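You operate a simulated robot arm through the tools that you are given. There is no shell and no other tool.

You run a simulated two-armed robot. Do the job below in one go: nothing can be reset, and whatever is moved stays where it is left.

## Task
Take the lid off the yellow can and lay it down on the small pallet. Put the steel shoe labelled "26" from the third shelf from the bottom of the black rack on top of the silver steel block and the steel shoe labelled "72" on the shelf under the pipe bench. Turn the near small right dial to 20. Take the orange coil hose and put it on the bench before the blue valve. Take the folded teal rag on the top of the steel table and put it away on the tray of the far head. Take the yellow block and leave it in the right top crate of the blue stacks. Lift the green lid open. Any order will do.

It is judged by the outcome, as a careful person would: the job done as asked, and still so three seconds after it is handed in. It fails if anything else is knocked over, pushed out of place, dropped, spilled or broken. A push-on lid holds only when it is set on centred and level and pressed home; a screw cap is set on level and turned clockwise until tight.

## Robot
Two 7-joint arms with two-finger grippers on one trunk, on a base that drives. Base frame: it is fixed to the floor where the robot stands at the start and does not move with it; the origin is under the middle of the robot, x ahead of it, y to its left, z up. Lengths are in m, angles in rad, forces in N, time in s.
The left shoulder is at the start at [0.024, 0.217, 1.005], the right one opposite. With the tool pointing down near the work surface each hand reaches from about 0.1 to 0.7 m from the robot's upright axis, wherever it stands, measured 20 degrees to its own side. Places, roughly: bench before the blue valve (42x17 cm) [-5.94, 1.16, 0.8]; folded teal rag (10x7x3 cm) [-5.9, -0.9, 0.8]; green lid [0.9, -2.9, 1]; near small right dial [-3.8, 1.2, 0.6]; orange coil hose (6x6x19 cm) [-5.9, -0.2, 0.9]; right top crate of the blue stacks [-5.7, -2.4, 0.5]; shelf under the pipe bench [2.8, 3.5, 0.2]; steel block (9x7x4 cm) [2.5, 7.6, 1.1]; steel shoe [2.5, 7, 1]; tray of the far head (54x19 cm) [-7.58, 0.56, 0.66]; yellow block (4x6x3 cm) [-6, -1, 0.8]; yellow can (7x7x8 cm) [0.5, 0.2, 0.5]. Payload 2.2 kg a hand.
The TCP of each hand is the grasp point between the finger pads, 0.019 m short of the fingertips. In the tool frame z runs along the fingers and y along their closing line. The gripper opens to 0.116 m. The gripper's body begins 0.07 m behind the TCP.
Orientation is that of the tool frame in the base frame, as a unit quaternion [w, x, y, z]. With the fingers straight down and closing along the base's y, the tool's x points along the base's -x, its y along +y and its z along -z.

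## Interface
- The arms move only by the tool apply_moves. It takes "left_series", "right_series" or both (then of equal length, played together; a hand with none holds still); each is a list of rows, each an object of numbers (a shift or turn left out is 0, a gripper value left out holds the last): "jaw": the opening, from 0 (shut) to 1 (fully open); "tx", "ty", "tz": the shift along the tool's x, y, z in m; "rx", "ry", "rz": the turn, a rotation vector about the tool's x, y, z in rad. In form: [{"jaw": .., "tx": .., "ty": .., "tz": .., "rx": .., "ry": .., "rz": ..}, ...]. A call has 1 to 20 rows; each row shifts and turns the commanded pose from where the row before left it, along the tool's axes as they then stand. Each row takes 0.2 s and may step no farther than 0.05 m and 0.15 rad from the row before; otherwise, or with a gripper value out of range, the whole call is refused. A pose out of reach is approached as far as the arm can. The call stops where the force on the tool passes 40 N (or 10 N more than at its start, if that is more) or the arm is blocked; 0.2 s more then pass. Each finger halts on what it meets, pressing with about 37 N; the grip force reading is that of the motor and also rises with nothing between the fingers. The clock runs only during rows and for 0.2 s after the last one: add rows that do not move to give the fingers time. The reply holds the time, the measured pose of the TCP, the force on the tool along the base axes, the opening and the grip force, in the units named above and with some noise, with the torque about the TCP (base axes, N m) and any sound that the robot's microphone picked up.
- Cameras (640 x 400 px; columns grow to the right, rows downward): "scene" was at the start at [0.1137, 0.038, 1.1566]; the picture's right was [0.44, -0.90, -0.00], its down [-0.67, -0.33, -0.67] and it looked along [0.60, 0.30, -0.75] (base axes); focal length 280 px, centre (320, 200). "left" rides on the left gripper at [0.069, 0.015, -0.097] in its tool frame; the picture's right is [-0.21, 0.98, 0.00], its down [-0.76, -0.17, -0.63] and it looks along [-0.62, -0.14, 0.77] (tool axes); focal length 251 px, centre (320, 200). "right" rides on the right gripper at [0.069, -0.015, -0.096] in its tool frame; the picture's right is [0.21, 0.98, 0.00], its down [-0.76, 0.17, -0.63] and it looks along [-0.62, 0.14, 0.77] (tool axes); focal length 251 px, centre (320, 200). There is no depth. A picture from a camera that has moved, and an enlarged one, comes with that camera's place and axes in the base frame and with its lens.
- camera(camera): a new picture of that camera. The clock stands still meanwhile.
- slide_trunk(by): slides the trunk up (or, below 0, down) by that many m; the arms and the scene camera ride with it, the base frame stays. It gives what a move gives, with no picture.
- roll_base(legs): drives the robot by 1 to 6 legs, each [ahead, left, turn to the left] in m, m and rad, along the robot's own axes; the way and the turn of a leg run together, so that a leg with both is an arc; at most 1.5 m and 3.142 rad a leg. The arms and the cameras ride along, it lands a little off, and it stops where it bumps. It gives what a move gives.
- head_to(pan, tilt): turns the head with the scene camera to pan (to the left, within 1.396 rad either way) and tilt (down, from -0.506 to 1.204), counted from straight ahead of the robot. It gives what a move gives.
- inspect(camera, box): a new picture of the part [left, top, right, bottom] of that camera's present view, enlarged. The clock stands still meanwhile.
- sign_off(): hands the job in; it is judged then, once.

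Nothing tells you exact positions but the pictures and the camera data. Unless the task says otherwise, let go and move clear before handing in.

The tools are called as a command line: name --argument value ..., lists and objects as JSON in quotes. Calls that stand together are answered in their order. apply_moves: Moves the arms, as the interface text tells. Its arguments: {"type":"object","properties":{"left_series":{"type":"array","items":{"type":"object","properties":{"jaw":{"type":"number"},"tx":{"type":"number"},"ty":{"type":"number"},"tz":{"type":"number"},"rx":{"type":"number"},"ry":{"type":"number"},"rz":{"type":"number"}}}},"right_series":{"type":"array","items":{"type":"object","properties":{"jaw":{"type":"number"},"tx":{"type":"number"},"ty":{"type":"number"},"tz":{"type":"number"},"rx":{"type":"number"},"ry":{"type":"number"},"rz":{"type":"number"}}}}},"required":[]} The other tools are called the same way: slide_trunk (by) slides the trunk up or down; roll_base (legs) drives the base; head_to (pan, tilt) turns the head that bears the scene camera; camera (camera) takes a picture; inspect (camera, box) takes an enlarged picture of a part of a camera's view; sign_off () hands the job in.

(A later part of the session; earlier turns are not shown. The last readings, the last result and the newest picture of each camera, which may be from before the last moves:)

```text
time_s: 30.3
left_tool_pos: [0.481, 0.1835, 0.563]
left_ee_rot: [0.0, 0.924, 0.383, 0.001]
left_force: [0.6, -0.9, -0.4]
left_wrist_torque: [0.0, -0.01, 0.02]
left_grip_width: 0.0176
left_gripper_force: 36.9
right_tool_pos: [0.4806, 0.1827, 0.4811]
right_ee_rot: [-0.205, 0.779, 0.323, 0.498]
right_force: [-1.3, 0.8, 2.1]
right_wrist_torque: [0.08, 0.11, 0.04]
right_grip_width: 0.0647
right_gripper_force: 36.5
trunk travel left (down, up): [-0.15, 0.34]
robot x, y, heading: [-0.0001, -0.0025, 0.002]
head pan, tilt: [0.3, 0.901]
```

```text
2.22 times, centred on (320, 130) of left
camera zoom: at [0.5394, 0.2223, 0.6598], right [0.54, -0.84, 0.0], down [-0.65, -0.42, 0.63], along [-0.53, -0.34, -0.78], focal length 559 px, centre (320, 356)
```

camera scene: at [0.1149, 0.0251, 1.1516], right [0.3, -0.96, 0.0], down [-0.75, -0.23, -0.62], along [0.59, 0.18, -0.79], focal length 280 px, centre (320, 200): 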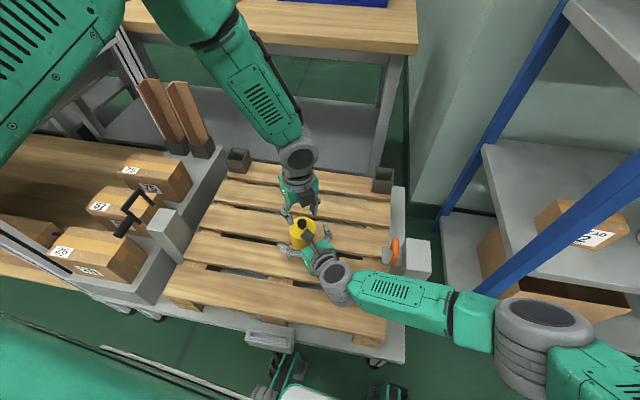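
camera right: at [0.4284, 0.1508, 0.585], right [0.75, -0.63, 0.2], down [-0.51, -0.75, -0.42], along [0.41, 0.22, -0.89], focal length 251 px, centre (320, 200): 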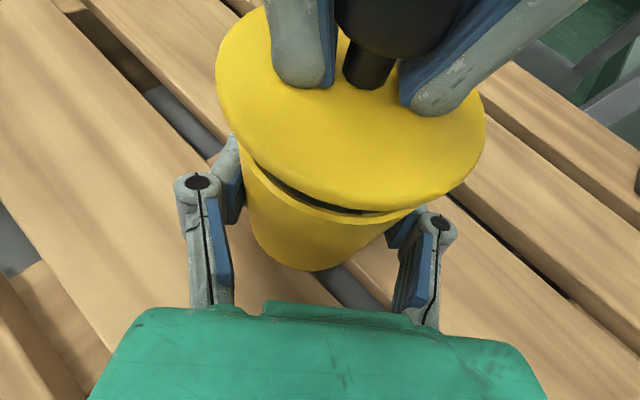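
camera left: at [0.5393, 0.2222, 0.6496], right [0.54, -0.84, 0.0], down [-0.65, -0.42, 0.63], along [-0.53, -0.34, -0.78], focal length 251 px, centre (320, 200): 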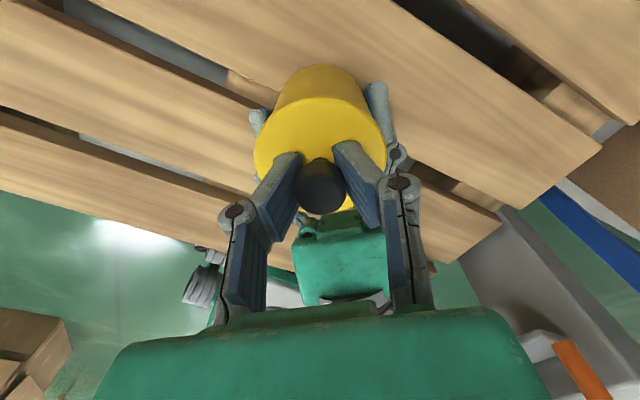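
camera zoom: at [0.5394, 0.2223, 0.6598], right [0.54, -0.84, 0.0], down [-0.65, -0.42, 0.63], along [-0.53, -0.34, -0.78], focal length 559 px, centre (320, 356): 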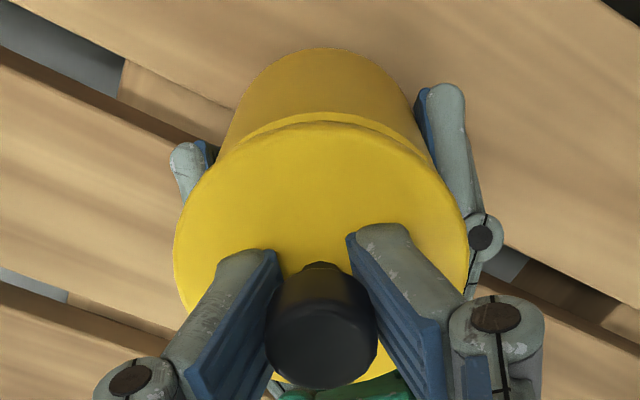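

The lid is off: a dark opening shows below it. I'll raise it, carry it to a free place on the pallet to the left of the can, and lower it in small steps.

apply_moves --left_series '[{"tz": -0.03}, {"tz": -0.03}, {"tz": -0.03}, {"tx": 0.033, "ty": -0.0283}, {"tx": 0.033, "ty": -0.0283}, {"tx": 0.033, "ty": -0.0283}, {}]'

camera --camera "scene"

camera --camera "left"

camera --camera "right"

```text
time_s: 31.9
left_tool_pos: [0.4897, 0.3127, 0.6524]
left_ee_rot: [0.0, 0.924, 0.383, 0.001]
left_force: [0.3, -0.5, -0.5]
left_wrist_torque: [-0.02, -0.01, 0.02]
left_grip_width: 0.0172
left_gripper_force: 37.3
right_tool_pos: [0.4787, 0.1832, 0.4808]
right_ee_rot: [-0.206, 0.778, 0.323, 0.498]
right_force: [0.6, 0.5, 0.5]
right_wrist_torque: [0.08, 0.08, -0.07]
right_grip_width: 0.0646
right_gripper_force: 36.8
trunk travel left (down, up): [-0.15, 0.34]
robot x, y, heading: [0.0009, 0.0004, 0.004]
head pan, tilt: [0.3, 0.901]
```

```text
taken
camera scene: at [0.1148, 0.0259, 1.1516], right [0.3, -0.96, 0.0], down [-0.75, -0.23, -0.62], along [0.59, 0.18, -0.79], focal length 280 px, centre (320, 200)
```

scene: 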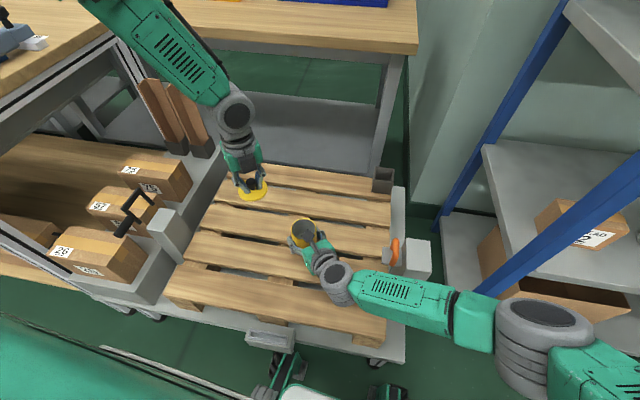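

```text
taken
camera left: at [0.5492, 0.3506, 0.7489], right [0.54, -0.84, 0.0], down [-0.65, -0.42, 0.63], along [-0.53, -0.34, -0.78], focal length 251 px, centre (320, 200)
```

left: 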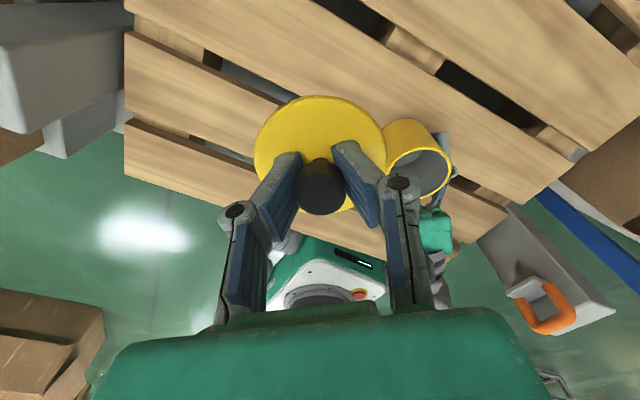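

```text
taken
camera right: at [0.4283, 0.1506, 0.585], right [0.76, -0.63, 0.2], down [-0.51, -0.75, -0.42], along [0.41, 0.22, -0.89], focal length 251 px, centre (320, 200)
```

right: 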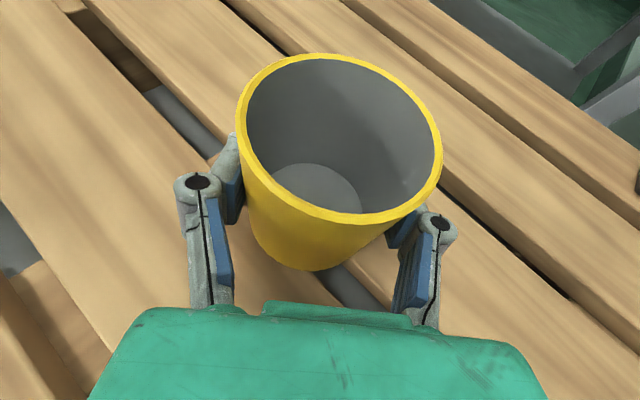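

The empty can is open. I'll release it with the right hand and back that hand out along its line, then lower the lid.

apply_moves --right_series '[{"jaw": 0.7}, {"jaw": 0.9}, {"jaw": 1.0}, {"tz": -0.02}, {"tz": -0.03}, {"tz": -0.04}, {"tz": -0.04}, {}]' --left_series '[{"tz": 0.02}, {"tz": 0.02}, {"tz": 0.02}, {"tz": 0.02}, {"tz": 0.02}, {"tz": 0.02}, {"tz": 0.02}, {}]'

camera --camera "right"

camera --camera "left"

inspect --camera "scene" --box '[200, 150, 360, 270]'

```text
time_s: 33.7
left_tool_pos: [0.4899, 0.3148, 0.5113]
left_ee_rot: [0.001, 0.924, 0.383, 0.001]
left_force: [-0.5, -0.5, -0.7]
left_wrist_torque: [-0.01, -0.02, -0.01]
left_grip_width: 0.0171
left_gripper_force: 37.5
right_tool_pos: [0.3962, 0.0995, 0.5371]
right_ee_rot: [-0.204, 0.779, 0.323, 0.497]
right_force: [-1.0, -0.4, -0.7]
right_wrist_torque: [0.02, -0.01, -0.02]
right_grip_width: 0.1163
right_gripper_force: 0.1
trunk travel left (down, up): [-0.15, 0.34]
robot x, y, heading: [0.001, 0.0013, -0.003]
head pan, tilt: [0.3, 0.901]
```

```text
taken
camera right: at [0.3444, 0.0681, 0.6397], right [0.75, -0.63, 0.2], down [-0.51, -0.75, -0.42], along [0.41, 0.22, -0.89], focal length 251 px, centre (320, 200)
```

right: 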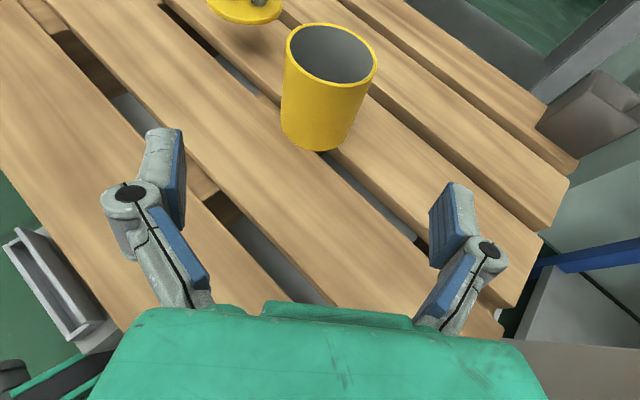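

```text
taken
camera left: at [0.5488, 0.3528, 0.6089], right [0.54, -0.84, 0.0], down [-0.65, -0.42, 0.63], along [-0.53, -0.34, -0.78], focal length 251 px, centre (320, 200)
```

left: 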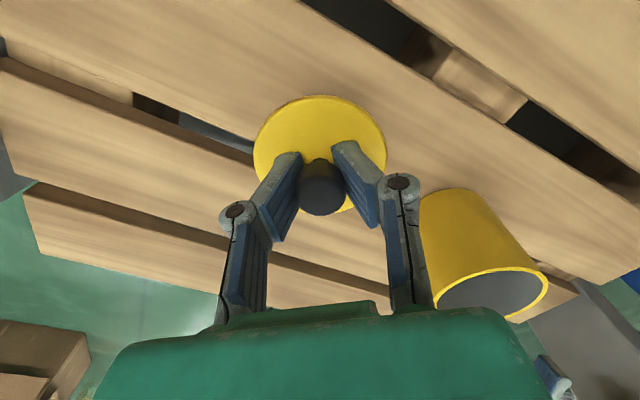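

```text
3.33 times, centred on (280, 210) of scene
camera zoom: at [0.1148, 0.0248, 1.1516], right [0.3, -0.96, 0.0], down [-0.75, -0.23, -0.62], along [0.59, 0.18, -0.79], focal length 932 px, centre (453, 167)
```

zoom: 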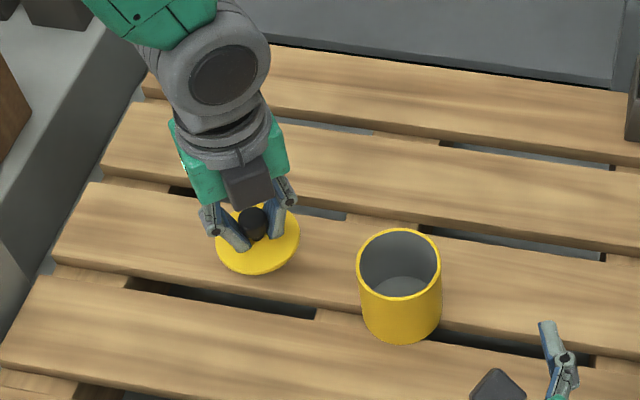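

The can stayed upright in place. I'll lower the lid the rest of the way in small steps, watching the force.

apply_moves --left_series '[{"tz": 0.01}, {"tz": 0.008}, {"tz": 0.004}, {}]'

apply_moves --left_series '[{"tz": 0.003}, {"tz": 0.003}, {}]'

inspect --camera "scene" --box '[220, 150, 300, 210]'

```text
time_s: 34.7
left_tool_pos: [0.4887, 0.3142, 0.4897]
left_ee_rot: [0.002, 0.924, 0.383, 0.001]
left_force: [-0.6, 0.0, -0.3]
left_wrist_torque: [0.0, -0.01, -0.03]
left_grip_width: 0.017
left_gripper_force: 37.3
right_tool_pos: [0.3961, 0.0994, 0.5358]
right_ee_rot: [-0.205, 0.778, 0.324, 0.498]
right_force: [0.7, -0.4, -0.7]
right_wrist_torque: [0.03, -0.01, 0.01]
right_grip_width: 0.1164
right_gripper_force: 0.1
trunk travel left (down, up): [-0.15, 0.34]
robot x, y, heading: [0.0016, 0.0017, -0.001]
head pan, tilt: [0.3, 0.901]
```

```text
time_s: 35.5
left_tool_pos: [0.4892, 0.3157, 0.4842]
left_ee_rot: [0.001, 0.924, 0.383, 0.001]
left_force: [-0.3, 0.1, -0.5]
left_wrist_torque: [0.0, 0.03, -0.01]
left_grip_width: 0.0169
left_gripper_force: 36.6
right_tool_pos: [0.396, 0.0999, 0.5354]
right_ee_rot: [-0.205, 0.778, 0.323, 0.498]
right_force: [0.3, 0.7, 0.4]
right_wrist_torque: [0.02, -0.01, 0.0]
right_grip_width: 0.1159
right_gripper_force: 0.1
trunk travel left (down, up): [-0.15, 0.34]
robot x, y, heading: [-0.0023, -0.0005, 0.003]
head pan, tilt: [0.3, 0.901]
```

```text
6.67 times, centred on (260, 180) of scene
camera zoom: at [0.1149, 0.0249, 1.1516], right [0.3, -0.96, 0.0], down [-0.75, -0.23, -0.62], along [0.59, 0.18, -0.79], focal length 1863 px, centre (720, 333)
```

zoom: 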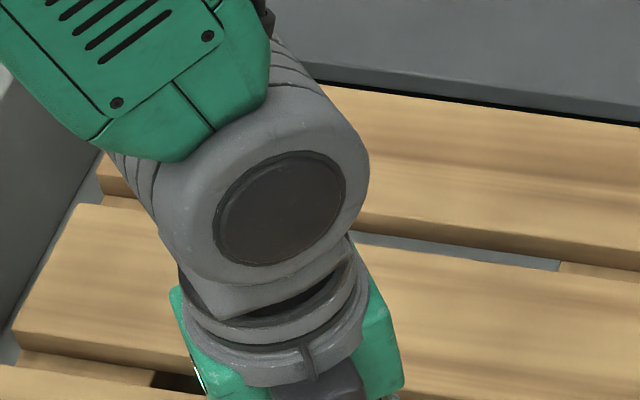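

apply_moves --left_series '[{"tz": 0.002}, {"tz": 0.002}, {}]'

inspect --camera "scene" --box '[220, 180, 300, 240]'

inspect --camera "right" --box '[180, 0, 340, 100]'

```text
time_s: 36.3
left_tool_pos: [0.4896, 0.3139, 0.4806]
left_ee_rot: [0.001, 0.924, 0.383, 0.002]
left_force: [-0.3, -0.8, -1.1]
left_wrist_torque: [0.02, -0.01, 0.01]
left_grip_width: 0.0168
left_gripper_force: 37.3
right_tool_pos: [0.3964, 0.1001, 0.5372]
right_ee_rot: [-0.205, 0.778, 0.323, 0.498]
right_force: [-0.5, 0.7, -0.2]
right_wrist_torque: [0.0, -0.01, 0.01]
right_grip_width: 0.116
right_gripper_force: 0.0
trunk travel left (down, up): [-0.15, 0.34]
robot x, y, heading: [-0.0018, -0.0043, -0.0]
head pan, tilt: [0.3, 0.901]
```

```text
6.67 times, centred on (260, 210) of scene
camera zoom: at [0.1149, 0.0249, 1.1516], right [0.3, -0.96, 0.0], down [-0.75, -0.23, -0.62], along [0.59, 0.18, -0.79], focal length 1863 px, centre (720, 133)
```

zoom: 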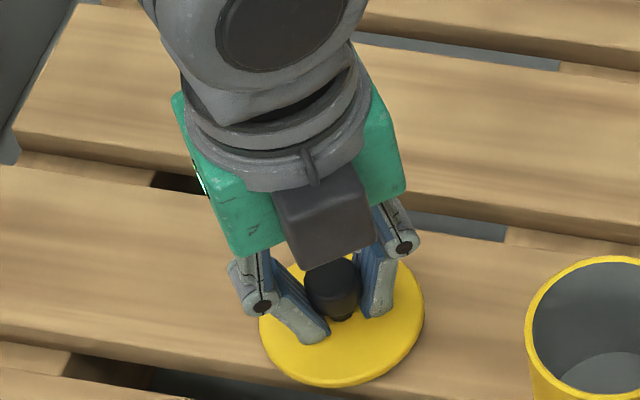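

```text
4.00 times, centred on (260, 50) of right
camera zoom: at [0.3446, 0.0682, 0.6396], right [0.75, -0.63, 0.2], down [-0.51, -0.75, -0.42], along [0.41, 0.22, -0.89], focal length 1006 px, centre (560, 800)
```

zoom: 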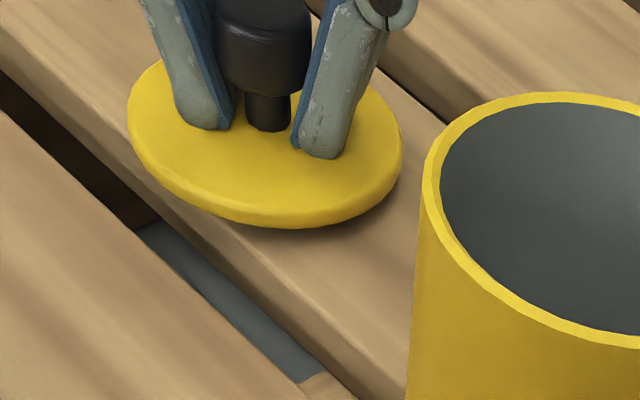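

apply_moves --left_series '[{"tz": 0.002}, {"tz": 0.002}, {}]'

apply_moves --left_series '[{"tz": 0.0015}, {"tz": 0.0015}, {}]'

inspect --camera "right" --box '[180, 0, 340, 100]'

```text
time_s: 37.1
left_tool_pos: [0.4899, 0.3145, 0.477]
left_ee_rot: [0.0, 0.924, 0.383, 0.001]
left_force: [0.4, -0.4, -0.4]
left_wrist_torque: [-0.03, -0.02, -0.05]
left_grip_width: 0.0166
left_gripper_force: 36.8
right_tool_pos: [0.3974, 0.1009, 0.5365]
right_ee_rot: [-0.206, 0.778, 0.324, 0.498]
right_force: [0.4, 0.6, -0.8]
right_wrist_torque: [0.0, -0.01, 0.0]
right_grip_width: 0.1162
right_gripper_force: 0.1
trunk travel left (down, up): [-0.15, 0.34]
robot x, y, heading: [0.0015, -0.0002, 0.001]
head pan, tilt: [0.3, 0.901]
```

```text
time_s: 37.9
left_tool_pos: [0.4906, 0.3144, 0.4747]
left_ee_rot: [0.0, 0.923, 0.384, 0.002]
left_force: [-2.2, 0.3, 11.1]
left_wrist_torque: [-0.01, 0.03, 0.01]
left_grip_width: 0.0166
left_gripper_force: 36.7
right_tool_pos: [0.3963, 0.101, 0.5368]
right_ee_rot: [-0.205, 0.779, 0.323, 0.497]
right_force: [0.3, 0.4, -0.6]
right_wrist_torque: [-0.01, 0.01, 0.02]
right_grip_width: 0.1161
right_gripper_force: 0.1
trunk travel left (down, up): [-0.15, 0.34]
robot x, y, heading: [0.0011, -0.0013, 0.005]
head pan, tilt: [0.3, 0.901]
```

```text
4.00 times, centred on (260, 50) of right
camera zoom: at [0.3442, 0.0678, 0.64], right [0.75, -0.63, 0.2], down [-0.51, -0.75, -0.42], along [0.41, 0.22, -0.89], focal length 1006 px, centre (560, 800)
```

zoom: 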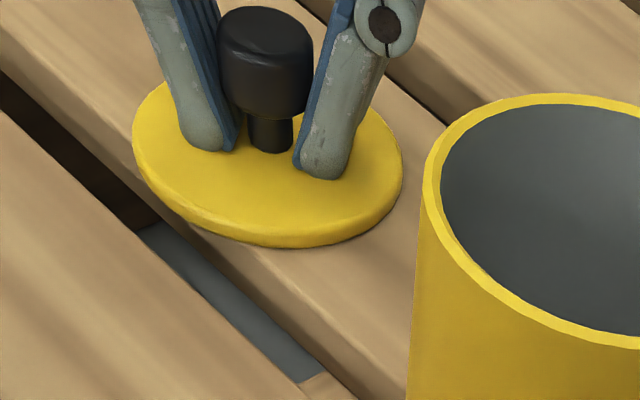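

The lid touches the pallet flat (11 N). I'll back off a millimetre, open the fingers, and lift clear.

apply_moves --left_series '[{"tz": -0.001}, {"jaw": 0.3}, {"jaw": 0.5}, {"jaw": 0.5}, {"tz": -0.02}, {"tz": -0.03}, {"tz": -0.04}, {"tz": -0.04}, {}]'

camera --camera "scene"

camera --camera "right"

```text
time_s: 39.9
left_tool_pos: [0.4889, 0.3133, 0.6041]
left_ee_rot: [0.002, 0.924, 0.382, 0.0]
left_force: [0.1, -0.1, 0.1]
left_wrist_torque: [0.02, -0.04, -0.01]
left_grip_width: 0.0581
left_gripper_force: 0.1
right_tool_pos: [0.3961, 0.0989, 0.5362]
right_ee_rot: [-0.206, 0.778, 0.324, 0.497]
right_force: [1.2, -0.7, 0.3]
right_wrist_torque: [-0.02, 0.0, 0.02]
right_grip_width: 0.116
right_gripper_force: 0.1
trunk travel left (down, up): [-0.15, 0.34]
robot x, y, heading: [0.0022, -0.0001, -0.006]
head pan, tilt: [0.3, 0.901]
```

```text
taken
camera scene: at [0.1149, 0.0248, 1.1516], right [0.3, -0.96, 0.0], down [-0.75, -0.23, -0.62], along [0.59, 0.18, -0.79], focal length 280 px, centre (320, 200)
```

scene: 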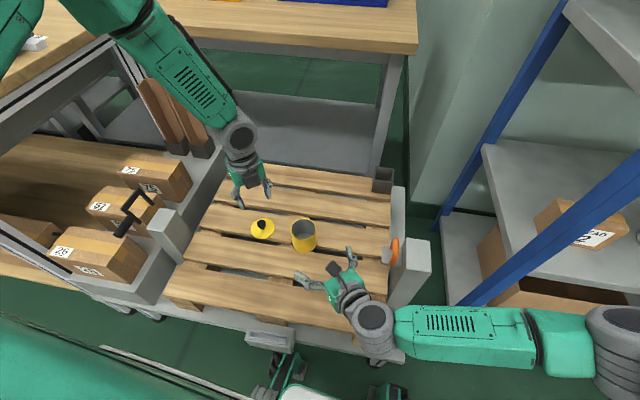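

```text
taken
camera right: at [0.3448, 0.0681, 0.6394], right [0.75, -0.63, 0.2], down [-0.51, -0.75, -0.42], along [0.41, 0.22, -0.89], focal length 251 px, centre (320, 200)
```

right: 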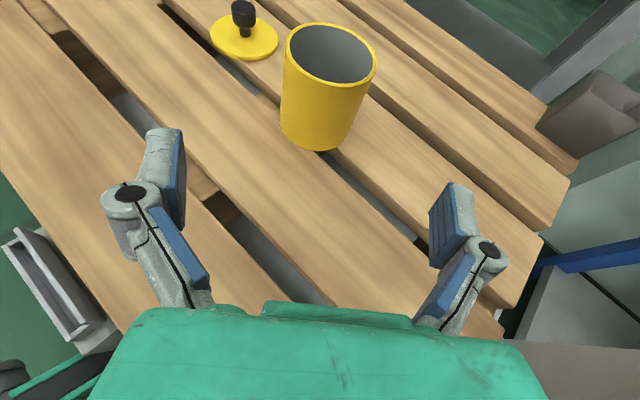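

The lid lies flat on the pallet beside its can, so the first job is done. I'll raise and fold both arms into a compact travel pose before driving.

apply_moves --right_series '[{"tx": 0.03625, "tz": -0.0169}, {"tx": 0.03625, "tz": -0.0169}, {"tx": 0.03625, "tz": -0.0169}, {"tx": 0.03625, "tz": -0.0169}, {"tx": 0.03625, "tz": -0.0169}, {"tx": 0.03625, "tz": -0.0169}, {"tx": 0.03625, "tz": -0.0169}]' --left_series '[{"tz": -0.03}, {"tz": -0.03}, {"tz": -0.03}, {"tz": -0.03}, {"tz": -0.03}, {"tz": -0.03}, {"tz": -0.03}]'

apply_moves --right_series '[{"rx": 0.1186, "rz": -0.0553}, {"rx": 0.1186, "rz": -0.0553}, {"rx": 0.1186, "rz": -0.0553}, {"rx": 0.1186, "rz": -0.0553}, {"rx": 0.1186, "rz": -0.0553}, {"rx": 0.1186, "rz": -0.0553}, {"ry": -0.1418}, {"ry": -0.1418}, {"ry": -0.1418}, {"ry": -0.1418}, {"ry": -0.1418}, {"ry": -0.1418}, {"ry": -0.1418}, {"ry": -0.1418}, {"rz": -0.15}, {"rz": -0.15}, {"rz": -0.15}, {"rz": -0.15}, {"rz": -0.15}, {"rz": -0.15}]' --left_series '[{"rz": -0.1473}, {"rz": -0.1473}, {"rz": -0.1473}, {"rz": -0.1473}, {"rz": -0.1473}, {"rz": -0.1473}, {"rz": -0.1473}, {"rz": -0.1473}, {"rz": -0.1473}, {"rz": -0.1473}, {"rz": -0.1473}, {"rz": -0.1473}, {"rz": -0.1473}, {"rz": -0.1473}, {"rz": -0.1473}, {"rz": -0.1473}, {}, {}, {}, {}]'

apply_moves --right_series '[{"rz": -0.1342}, {"rz": -0.1342}, {"rz": -0.1342}, {"rz": -0.1342}, {"rz": -0.1342}, {}]' --left_series '[{"tx": 0.0278, "ty": -0.0126, "tz": -0.0172}, {"tx": 0.0278, "ty": -0.0126, "tz": -0.0172}, {"tx": 0.0278, "ty": -0.0126, "tz": -0.0172}, {"tx": 0.0278, "ty": -0.0126, "tz": -0.0172}, {"tx": 0.0278, "ty": -0.0126, "tz": -0.0172}, {}]'

camera --camera "scene"

```text
time_s: 41.5
left_tool_pos: [0.4891, 0.3134, 0.815]
left_ee_rot: [0.0, 0.924, 0.383, 0.0]
left_force: [0.4, 0.3, 1.0]
left_wrist_torque: [0.01, -0.02, 0.02]
left_grip_width: 0.0578
left_gripper_force: 0.0
right_tool_pos: [0.3949, 0.1004, 0.817]
right_ee_rot: [-0.205, 0.778, 0.324, 0.497]
right_force: [-0.4, -0.4, 0.7]
right_wrist_torque: [0.0, -0.04, -0.01]
right_grip_width: 0.1159
right_gripper_force: 0.1
trunk travel left (down, up): [-0.15, 0.34]
robot x, y, heading: [0.0017, -0.0009, -0.002]
head pan, tilt: [0.3, 0.901]
```

```text
time_s: 45.9
left_tool_pos: [0.4873, 0.314, 0.8161]
left_ee_rot: [0.002, -0.001, 1.0, 0.002]
left_force: [-1.4, 0.2, 0.2]
left_wrist_torque: [0.02, -0.02, 0.02]
left_grip_width: 0.0581
left_gripper_force: 0.1
right_tool_pos: [0.4203, 0.0849, 0.8466]
right_ee_rot: [-0.01, 0.361, 0.932, 0.038]
right_force: [-0.1, -0.6, -0.7]
right_wrist_torque: [-0.01, -0.04, -0.01]
right_grip_width: 0.1159
right_gripper_force: 0.0
trunk travel left (down, up): [-0.15, 0.34]
robot x, y, heading: [0.0014, -0.0034, 0.003]
head pan, tilt: [0.3, 0.901]
stopped in row 20 (right hand): the arm was blocked; the commanded pose is now the measured one
```

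```text
time_s: 47.3
left_tool_pos: [0.3482, 0.2499, 0.9017]
left_ee_rot: [0.002, -0.001, 1.0, 0.001]
left_force: [0.5, -0.1, -0.4]
left_wrist_torque: [-0.05, -0.04, -0.01]
left_grip_width: 0.058
left_gripper_force: 0.0
right_tool_pos: [0.4246, 0.0837, 0.8531]
right_ee_rot: [0.004, 0.037, 0.998, 0.046]
right_force: [0.3, 0.5, 0.1]
right_wrist_torque: [0.01, -0.01, 0.02]
right_grip_width: 0.116
right_gripper_force: 0.1
trunk travel left (down, up): [-0.15, 0.34]
robot x, y, heading: [0.0037, -0.0014, 0.001]
head pan, tilt: [0.3, 0.901]
```

```text
taken
camera scene: at [0.1145, 0.0252, 1.1516], right [0.3, -0.96, 0.0], down [-0.75, -0.23, -0.62], along [0.59, 0.18, -0.79], focal length 280 px, centre (320, 200)
```

scene: 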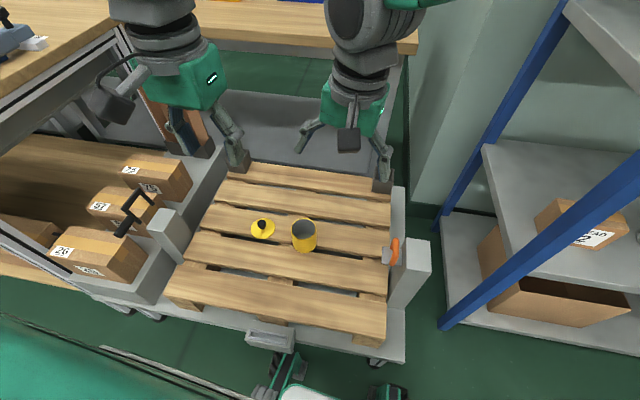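

The right arm met a limit on the way but is fine, nearly pointing down. I'll straighten it and bring it to my right side.

apply_moves --right_series '[{"tx": 0.0107, "ty": -0.0406, "tz": -0.0071}, {"tx": 0.0107, "ty": -0.0406, "tz": -0.0071}, {"rx": 0.092, "ry": 0.008, "rz": -0.074}, {"tx": 0.0107, "ty": -0.0406, "tz": -0.0071}, {"tx": 0.0107, "ty": -0.0406, "tz": -0.0071}, {"tx": 0.0107, "ty": -0.0406, "tz": -0.0071}, {"tx": 0.0107, "ty": -0.0406, "tz": -0.0071}, {"tx": 0.0107, "ty": -0.0406, "tz": -0.0071}, {}]'

head_to --pan -1.35 --tilt 0.5

camera --camera "scene"

head_to --pan 1.35 --tilt 0.5

camera --camera "scene"

```text
time_s: 49.3
left_tool_pos: [0.3475, 0.2491, 0.9021]
left_ee_rot: [0.003, -0.001, 1.0, 0.0]
left_force: [0.8, 0.9, 0.8]
left_wrist_torque: [-0.01, 0.01, -0.03]
left_grip_width: 0.058
left_gripper_force: 0.2
right_tool_pos: [0.3419, -0.1959, 0.8928]
right_ee_rot: [-0.001, -0.006, 1.0, -0.008]
right_force: [0.4, 0.3, -0.6]
right_wrist_torque: [0.03, -0.02, 0.04]
right_grip_width: 0.116
right_gripper_force: 0.0
trunk travel left (down, up): [-0.15, 0.34]
robot x, y, heading: [-0.0014, 0.002, -0.003]
head pan, tilt: [0.3, 0.901]
```

```text
time_s: 51.0
left_tool_pos: [0.3479, 0.249, 0.9022]
left_ee_rot: [0.003, -0.001, 1.0, 0.001]
left_force: [-0.7, 0.3, -0.1]
left_wrist_torque: [0.0, 0.02, -0.03]
left_grip_width: 0.0579
left_gripper_force: 0.0
right_tool_pos: [0.3419, -0.1968, 0.8939]
right_ee_rot: [0.0, -0.006, 1.0, -0.008]
right_force: [-0.4, 0.5, -0.3]
right_wrist_torque: [-0.03, 0.02, 0.03]
right_grip_width: 0.1159
right_gripper_force: 0.1
trunk travel left (down, up): [-0.15, 0.34]
robot x, y, heading: [0.0038, -0.0008, -0.003]
head pan, tilt: [-1.349, 0.499]
```

```text
taken
camera scene: at [0.061, -0.0875, 1.1858], right [-0.98, -0.22, 0.0], down [-0.11, 0.47, -0.88], along [0.19, -0.86, -0.48], focal length 280 px, centre (320, 200)
```

scene: 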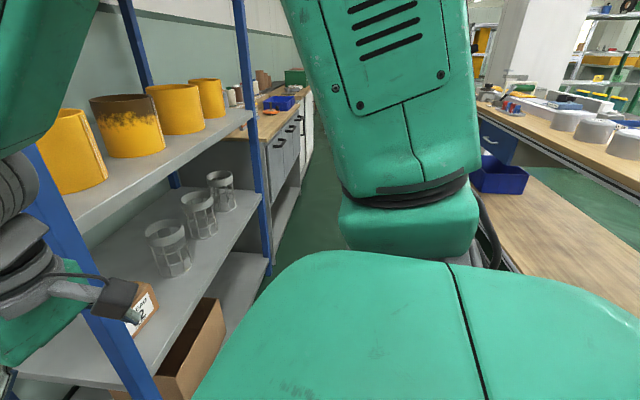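

```text
time_s: 53.4
left_tool_pos: [0.3479, 0.2491, 0.9014]
left_ee_rot: [0.002, -0.001, 1.0, 0.001]
left_force: [-0.3, 0.7, -0.4]
left_wrist_torque: [0.03, -0.01, 0.02]
left_grip_width: 0.0581
left_gripper_force: 0.0
right_tool_pos: [0.3421, -0.1967, 0.8945]
right_ee_rot: [-0.001, -0.006, 1.0, -0.008]
right_force: [0.9, 0.3, 0.8]
right_wrist_torque: [-0.02, 0.01, 0.03]
right_grip_width: 0.1158
right_gripper_force: 0.0
trunk travel left (down, up): [-0.15, 0.34]
robot x, y, heading: [0.0032, -0.0026, 0.0]
head pan, tilt: [1.349, 0.499]
```

```text
taken
camera scene: at [0.0609, 0.0902, 1.1858], right [0.98, -0.22, 0.0], down [-0.11, -0.47, -0.88], along [0.19, 0.86, -0.48], focal length 280 px, centre (320, 200)
```

scene: 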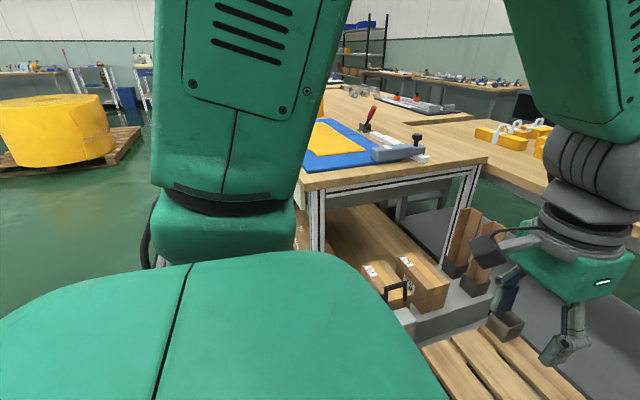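

The aisle to my right leads to the green box; floor behind-left looks open. I'll back away a little from the cart and look again to gauge the aisle.

roll_base --legs '[[-0.25, 0, 0]]'

camera --camera "scene"

head_to --pan -1.39 --tilt 0.5

camera --camera "scene"

```text
time_s: 55.2
left_tool_pos: [0.0975, 0.2501, 0.9024]
left_ee_rot: [0.004, -0.001, 1.0, 0.0]
left_force: [-0.4, -0.1, 0.2]
left_wrist_torque: [-0.01, 0.02, -0.03]
left_grip_width: 0.058
left_gripper_force: 0.2
right_tool_pos: [0.0909, -0.1963, 0.8945]
right_ee_rot: [0.0, -0.006, 1.0, -0.009]
right_force: [-0.1, 0.1, 0.6]
right_wrist_torque: [0.02, -0.03, 0.01]
right_grip_width: 0.1161
right_gripper_force: 0.0
trunk travel left (down, up): [-0.15, 0.34]
robot x, y, heading: [-0.2482, -0.0003, -0.004]
head pan, tilt: [1.349, 0.499]
```

```text
taken
camera scene: at [-0.1898, 0.0903, 1.1859], right [0.98, -0.22, 0.0], down [-0.11, -0.47, -0.88], along [0.19, 0.86, -0.48], focal length 280 px, centre (320, 200)
```

scene: 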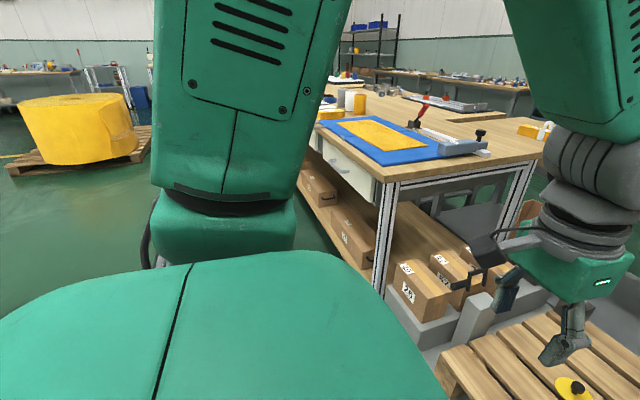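

```text
time_s: 57.7
left_tool_pos: [0.096, 0.2489, 0.9025]
left_ee_rot: [0.003, 0.0, 1.0, 0.002]
left_force: [-0.1, 0.7, 1.0]
left_wrist_torque: [-0.02, 0.04, 0.01]
left_grip_width: 0.0578
left_gripper_force: 0.0
right_tool_pos: [0.0906, -0.1976, 0.894]
right_ee_rot: [0.001, -0.006, 1.0, -0.008]
right_force: [0.3, -0.4, 0.6]
right_wrist_torque: [-0.01, -0.01, 0.01]
right_grip_width: 0.1159
right_gripper_force: 0.1
trunk travel left (down, up): [-0.15, 0.34]
robot x, y, heading: [-0.2462, -0.0011, -0.001]
head pan, tilt: [-1.389, 0.499]
```

```text
taken
camera scene: at [-0.1925, -0.0882, 1.1859], right [-0.98, -0.18, 0.0], down [-0.09, 0.47, -0.88], along [0.16, -0.86, -0.48], focal length 280 px, centre (320, 200)
```

scene: 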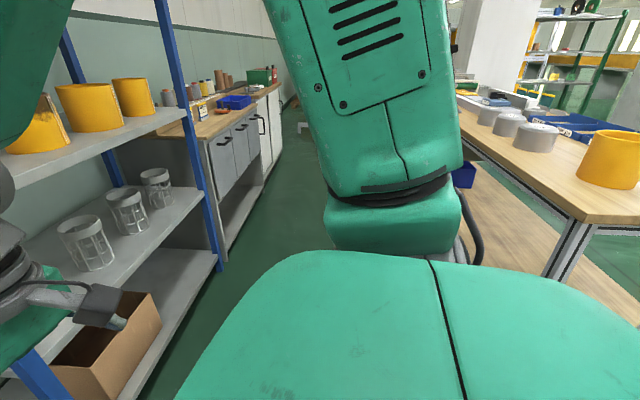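

The aisle runs along -y between the rack/cabinet row (front at x≈0.6) and a bench (edge at x≈-0.6). I'll turn right to face down it and look.

roll_base --legs '[[0, 0, -1.571]]'

head_to --pan 0.0 --tilt 0.35

camera --camera "scene"

```text
time_s: 61.9
left_tool_pos: [0.0001, -0.3463, 0.9031]
left_ee_rot: [0.003, 0.706, 0.708, -0.002]
left_force: [0.2, -0.4, -0.3]
left_wrist_torque: [-0.01, 0.02, 0.01]
left_grip_width: 0.0579
left_gripper_force: 0.1
right_tool_pos: [-0.4462, -0.3413, 0.8942]
right_ee_rot: [-0.005, 0.702, 0.712, -0.007]
right_force: [0.1, -0.4, 0.1]
right_wrist_torque: [-0.02, -0.01, 0.0]
right_grip_width: 0.116
right_gripper_force: 0.1
trunk travel left (down, up): [-0.15, 0.34]
robot x, y, heading: [-0.248, 0.003, -1.571]
head pan, tilt: [-1.389, 0.499]
```

```text
time_s: 63.4
left_tool_pos: [-0.0003, -0.3445, 0.9033]
left_ee_rot: [0.004, 0.706, 0.708, -0.003]
left_force: [-0.2, -0.1, 0.4]
left_wrist_torque: [0.03, 0.03, 0.0]
left_grip_width: 0.0578
left_gripper_force: 0.0
right_tool_pos: [-0.4456, -0.3387, 0.8944]
right_ee_rot: [-0.004, 0.702, 0.712, -0.006]
right_force: [0.7, 0.7, 0.2]
right_wrist_torque: [-0.01, 0.04, 0.02]
right_grip_width: 0.1159
right_gripper_force: 0.1
trunk travel left (down, up): [-0.15, 0.34]
robot x, y, heading: [-0.249, 0.0003, -1.565]
head pan, tilt: [0.0, 0.351]
```

```text
taken
camera scene: at [-0.25, -0.1332, 1.1993], right [-1.0, 0.0, 0.0], down [0.0, 0.35, -0.94], along [0.0, -0.94, -0.35], focal length 280 px, centre (320, 200)
```

scene: 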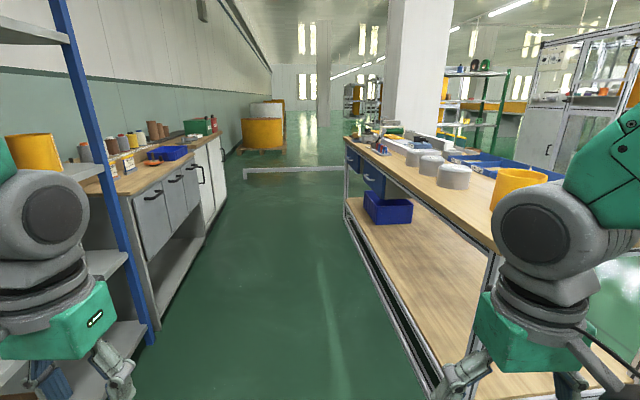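

The aisle is clear; the green box sits on the cabinet at the far left. I'll enlarge it.

inspect --camera "scene" --box '[80, 80, 260, 200]'

inspect --camera "scene" --box '[330, 60, 640, 260]'

```text
3.33 times, centred on (170, 140) of scene
camera zoom: at [-0.25, -0.1332, 1.1993], right [-1.0, 0.0, 0.0], down [0.0, 0.35, -0.94], along [0.0, -0.94, -0.35], focal length 932 px, centre (820, 400)
```

zoom: 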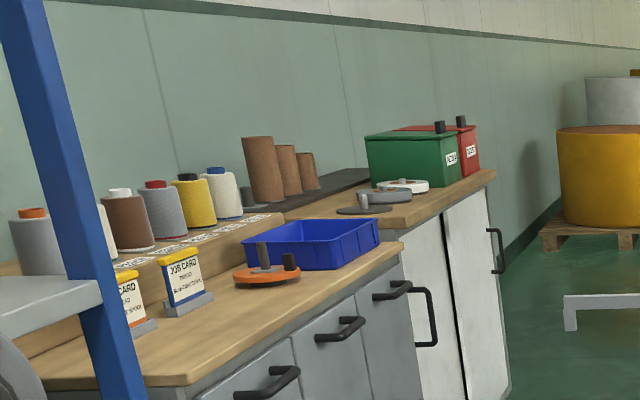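

```text
2.00 times, centred on (485, 160) of scene
camera zoom: at [-0.25, -0.1332, 1.1993], right [-1.0, 0.0, 0.0], down [0.0, 0.35, -0.94], along [0.0, -0.94, -0.35], focal length 559 px, centre (-10, 280)
```

zoom: 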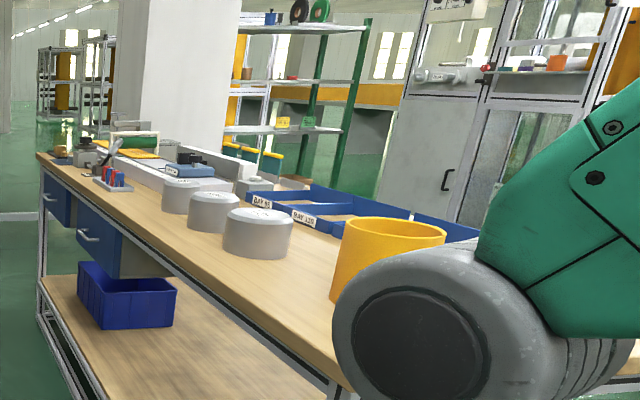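

Both a green and a red box with knobbed lids stand on the cabinet. I'll centre in the aisle and drive down to about y=-2.8.

roll_base --legs '[[0, 0.22, 0], [1.4, 0, 0], [1.3, 0, 0]]'

head_to --pan 1.0 --tilt 0.4

camera --camera "scene"

```text
time_s: 77.8
left_tool_pos: [0.2301, -3.029, 0.9035]
left_ee_rot: [0.004, 0.706, 0.708, -0.004]
left_force: [-0.6, 0.3, 0.5]
left_wrist_torque: [-0.03, 0.04, 0.01]
left_grip_width: 0.0579
left_gripper_force: 0.0
right_tool_pos: [-0.2153, -3.0231, 0.8947]
right_ee_rot: [-0.005, 0.702, 0.712, -0.007]
right_force: [0.3, -0.1, 0.0]
right_wrist_torque: [-0.01, 0.02, 0.01]
right_grip_width: 0.116
right_gripper_force: 0.0
trunk travel left (down, up): [-0.15, 0.34]
robot x, y, heading: [-0.0218, -2.6849, -1.57]
head pan, tilt: [0.0, 0.351]
```

```text
time_s: 79.0
left_tool_pos: [0.2286, -3.027, 0.904]
left_ee_rot: [0.004, 0.706, 0.708, -0.003]
left_force: [-0.2, 0.4, -1.2]
left_wrist_torque: [0.01, -0.02, -0.01]
left_grip_width: 0.0576
left_gripper_force: 0.1
right_tool_pos: [-0.216, -3.0229, 0.8969]
right_ee_rot: [-0.004, 0.702, 0.712, -0.007]
right_force: [0.1, 0.6, 0.1]
right_wrist_torque: [-0.01, 0.0, 0.03]
right_grip_width: 0.116
right_gripper_force: 0.1
trunk travel left (down, up): [-0.15, 0.34]
robot x, y, heading: [-0.019, -2.6842, -1.567]
head pan, tilt: [1.0, 0.4]
```

```text
taken
camera scene: at [0.0578, -2.7746, 1.1949], right [-0.54, -0.84, 0.0], down [-0.33, 0.21, -0.92], along [0.78, -0.5, -0.39], focal length 280 px, centre (320, 200)
```

scene: 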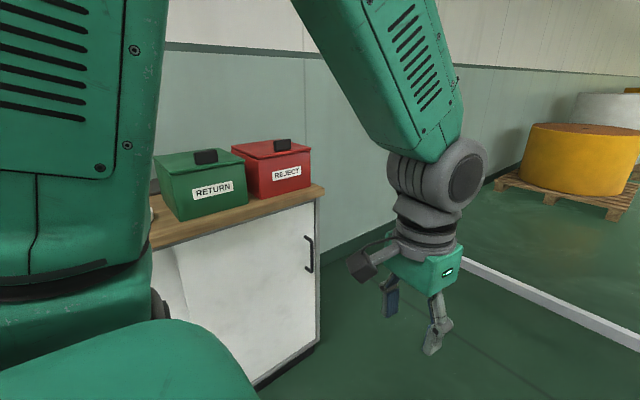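

The green "RETURN" box has a black handle on its lid toward the front. I'll turn left to face it and look from the front.

roll_base --legs '[[0, 0, 1.571]]'

head_to --pan -0.25 --tilt 0.4

camera --camera "scene"

inspect --camera "scene" --box '[240, 80, 440, 220]'

```text
time_s: 83.2
left_tool_pos: [0.3251, -2.4371, 0.904]
left_ee_rot: [0.005, 0.003, 1.0, 0.001]
left_force: [-0.1, -0.6, -0.5]
left_wrist_torque: [-0.04, 0.01, -0.04]
left_grip_width: 0.0579
left_gripper_force: 0.1
right_tool_pos: [0.3154, -2.8833, 0.8961]
right_ee_rot: [0.001, -0.001, 1.0, -0.008]
right_force: [-0.5, 0.5, 0.1]
right_wrist_torque: [0.03, 0.03, 0.01]
right_grip_width: 0.1159
right_gripper_force: 0.0
trunk travel left (down, up): [-0.15, 0.34]
robot x, y, heading: [-0.0187, -2.6847, -0.003]
head pan, tilt: [1.0, 0.4]
```

```text
time_s: 84.7
left_tool_pos: [0.3239, -2.4381, 0.9042]
left_ee_rot: [0.007, 0.003, 1.0, 0.001]
left_force: [0.3, 0.1, 0.0]
left_wrist_torque: [0.0, 0.0, -0.02]
left_grip_width: 0.0582
left_gripper_force: 0.0
right_tool_pos: [0.3151, -2.8841, 0.8965]
right_ee_rot: [0.002, -0.002, 1.0, -0.008]
right_force: [0.1, 0.0, 0.2]
right_wrist_torque: [0.0, -0.01, 0.01]
right_grip_width: 0.1161
right_gripper_force: 0.1
trunk travel left (down, up): [-0.15, 0.34]
robot x, y, heading: [-0.0173, -2.6834, -0.005]
head pan, tilt: [-0.25, 0.4]
```

```text
taken
camera scene: at [0.1104, -2.7071, 1.1948], right [-0.25, -0.97, 0.0], down [-0.38, 0.1, -0.92], along [0.89, -0.23, -0.39], focal length 280 px, centre (320, 200)
```

scene: 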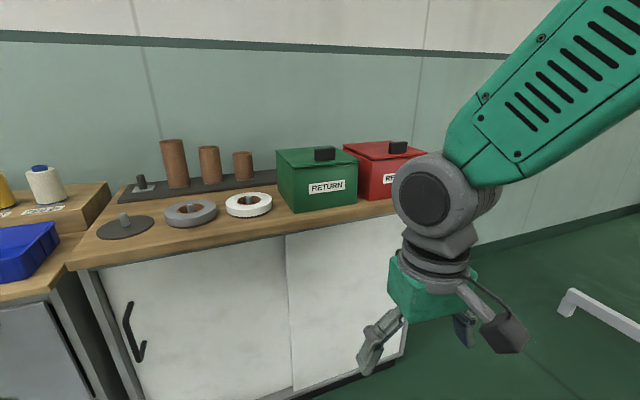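

```text
2.86 times, centred on (340, 150) of scene
camera zoom: at [0.1104, -2.7071, 1.1948], right [-0.25, -0.97, 0.0], down [-0.38, 0.1, -0.92], along [0.89, -0.23, -0.39], focal length 799 px, centre (263, 343)
```

zoom: 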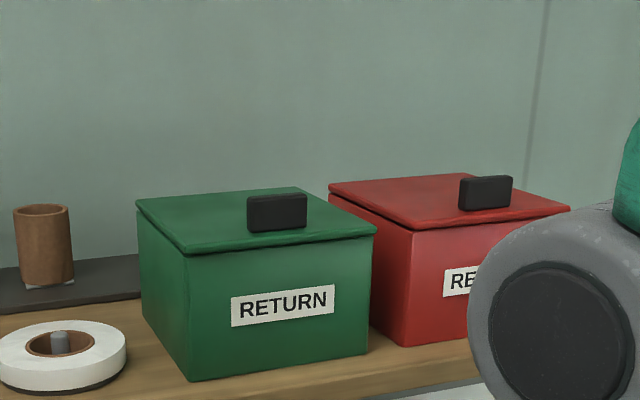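

The black handle sits near the front edge of the green lid, with the hinge evidently at the wall side. I'll raise the trunk and move closer for a second view to fix the geometry.

slide_trunk --by 0.25

roll_base --legs '[[0.15, -0.05, 0]]'

head_to --pan -0.3 --tilt 0.6

camera --camera "scene"

camera --camera "right"

```text
time_s: 87.2
left_tool_pos: [0.3248, -2.4381, 1.1545]
left_ee_rot: [0.005, 0.004, 1.0, 0.001]
left_force: [-0.5, -0.4, -0.2]
left_wrist_torque: [-0.01, -0.02, 0.02]
left_grip_width: 0.0581
left_gripper_force: 0.0
right_tool_pos: [0.3149, -2.8829, 1.1458]
right_ee_rot: [0.002, -0.002, 1.0, -0.008]
right_force: [-0.1, -0.2, 0.7]
right_wrist_torque: [-0.03, 0.01, 0.01]
right_grip_width: 0.116
right_gripper_force: 0.0
trunk travel left (down, up): [-0.4, 0.09]
robot x, y, heading: [-0.0209, -2.6859, -0.005]
head pan, tilt: [-0.25, 0.4]
```

```text
time_s: 88.6
left_tool_pos: [0.471, -2.476, 1.153]
left_ee_rot: [0.006, 0.002, 1.0, -0.005]
left_force: [0.2, 0.4, 0.7]
left_wrist_torque: [-0.05, -0.02, -0.01]
left_grip_width: 0.0581
left_gripper_force: 0.0
right_tool_pos: [0.4609, -2.9204, 1.1478]
right_ee_rot: [0.003, -0.003, 1.0, -0.012]
right_force: [-0.6, 0.2, -0.1]
right_wrist_torque: [-0.03, -0.01, 0.0]
right_grip_width: 0.1161
right_gripper_force: 0.1
trunk travel left (down, up): [-0.4, 0.09]
robot x, y, heading: [0.1317, -2.7314, -0.008]
head pan, tilt: [-0.25, 0.4]
```

```text
time_s: 89.4
left_tool_pos: [0.4734, -2.4797, 1.1518]
left_ee_rot: [0.005, 0.002, 1.0, -0.002]
left_force: [-0.1, 0.5, 1.0]
left_wrist_torque: [-0.04, 0.01, -0.03]
left_grip_width: 0.0583
left_gripper_force: 0.0
right_tool_pos: [0.464, -2.9251, 1.1471]
right_ee_rot: [0.005, -0.003, 1.0, -0.01]
right_force: [0.2, -0.3, -0.4]
right_wrist_torque: [-0.01, -0.01, -0.02]
right_grip_width: 0.1162
right_gripper_force: 0.1
trunk travel left (down, up): [-0.4, 0.09]
robot x, y, heading: [0.128, -2.7305, -0.007]
head pan, tilt: [-0.3, 0.6]
```

```text
taken
camera scene: at [0.2555, -2.7518, 1.4266], right [-0.3, -0.95, 0.0], down [-0.54, 0.17, -0.82], along [0.79, -0.25, -0.57], focal length 280 px, centre (320, 200)
```

scene: 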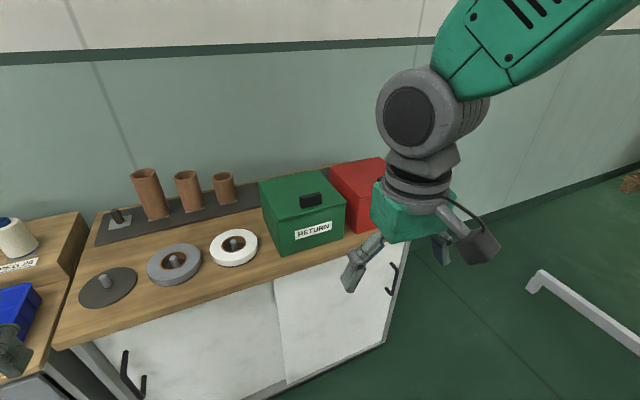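

```text
taken
camera right: at [0.3945, -2.9404, 1.2438], right [-0.22, 0.97, -0.02], down [0.75, 0.19, 0.63], along [0.62, 0.12, -0.77], focal length 251 px, centre (320, 200)
```

right: 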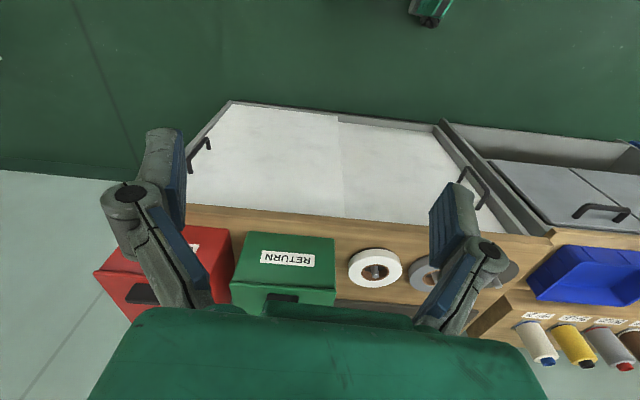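

inspect --camera "scene" --box '[240, 150, 380, 270]'

inspect --camera "right" --box '[200, 210, 360, 320]'

```text
3.33 times, centred on (310, 210) of scene
camera zoom: at [0.2555, -2.7518, 1.4266], right [-0.3, -0.95, 0.0], down [-0.54, 0.17, -0.82], along [0.79, -0.25, -0.57], focal length 932 px, centre (353, 167)
```

zoom: 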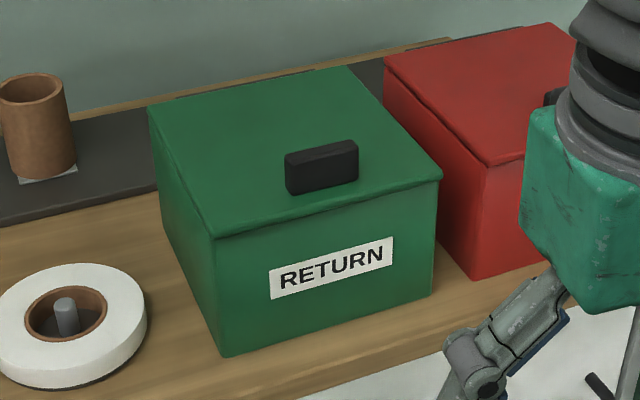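

```text
3.64 times, centred on (280, 265) of right
camera zoom: at [0.3945, -2.9404, 1.2438], right [-0.22, 0.97, -0.02], down [0.75, 0.19, 0.63], along [0.62, 0.12, -0.77], focal length 914 px, centre (466, -36)
```

zoom: 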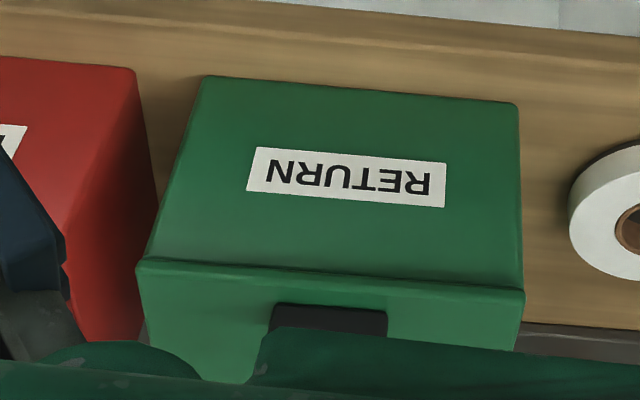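

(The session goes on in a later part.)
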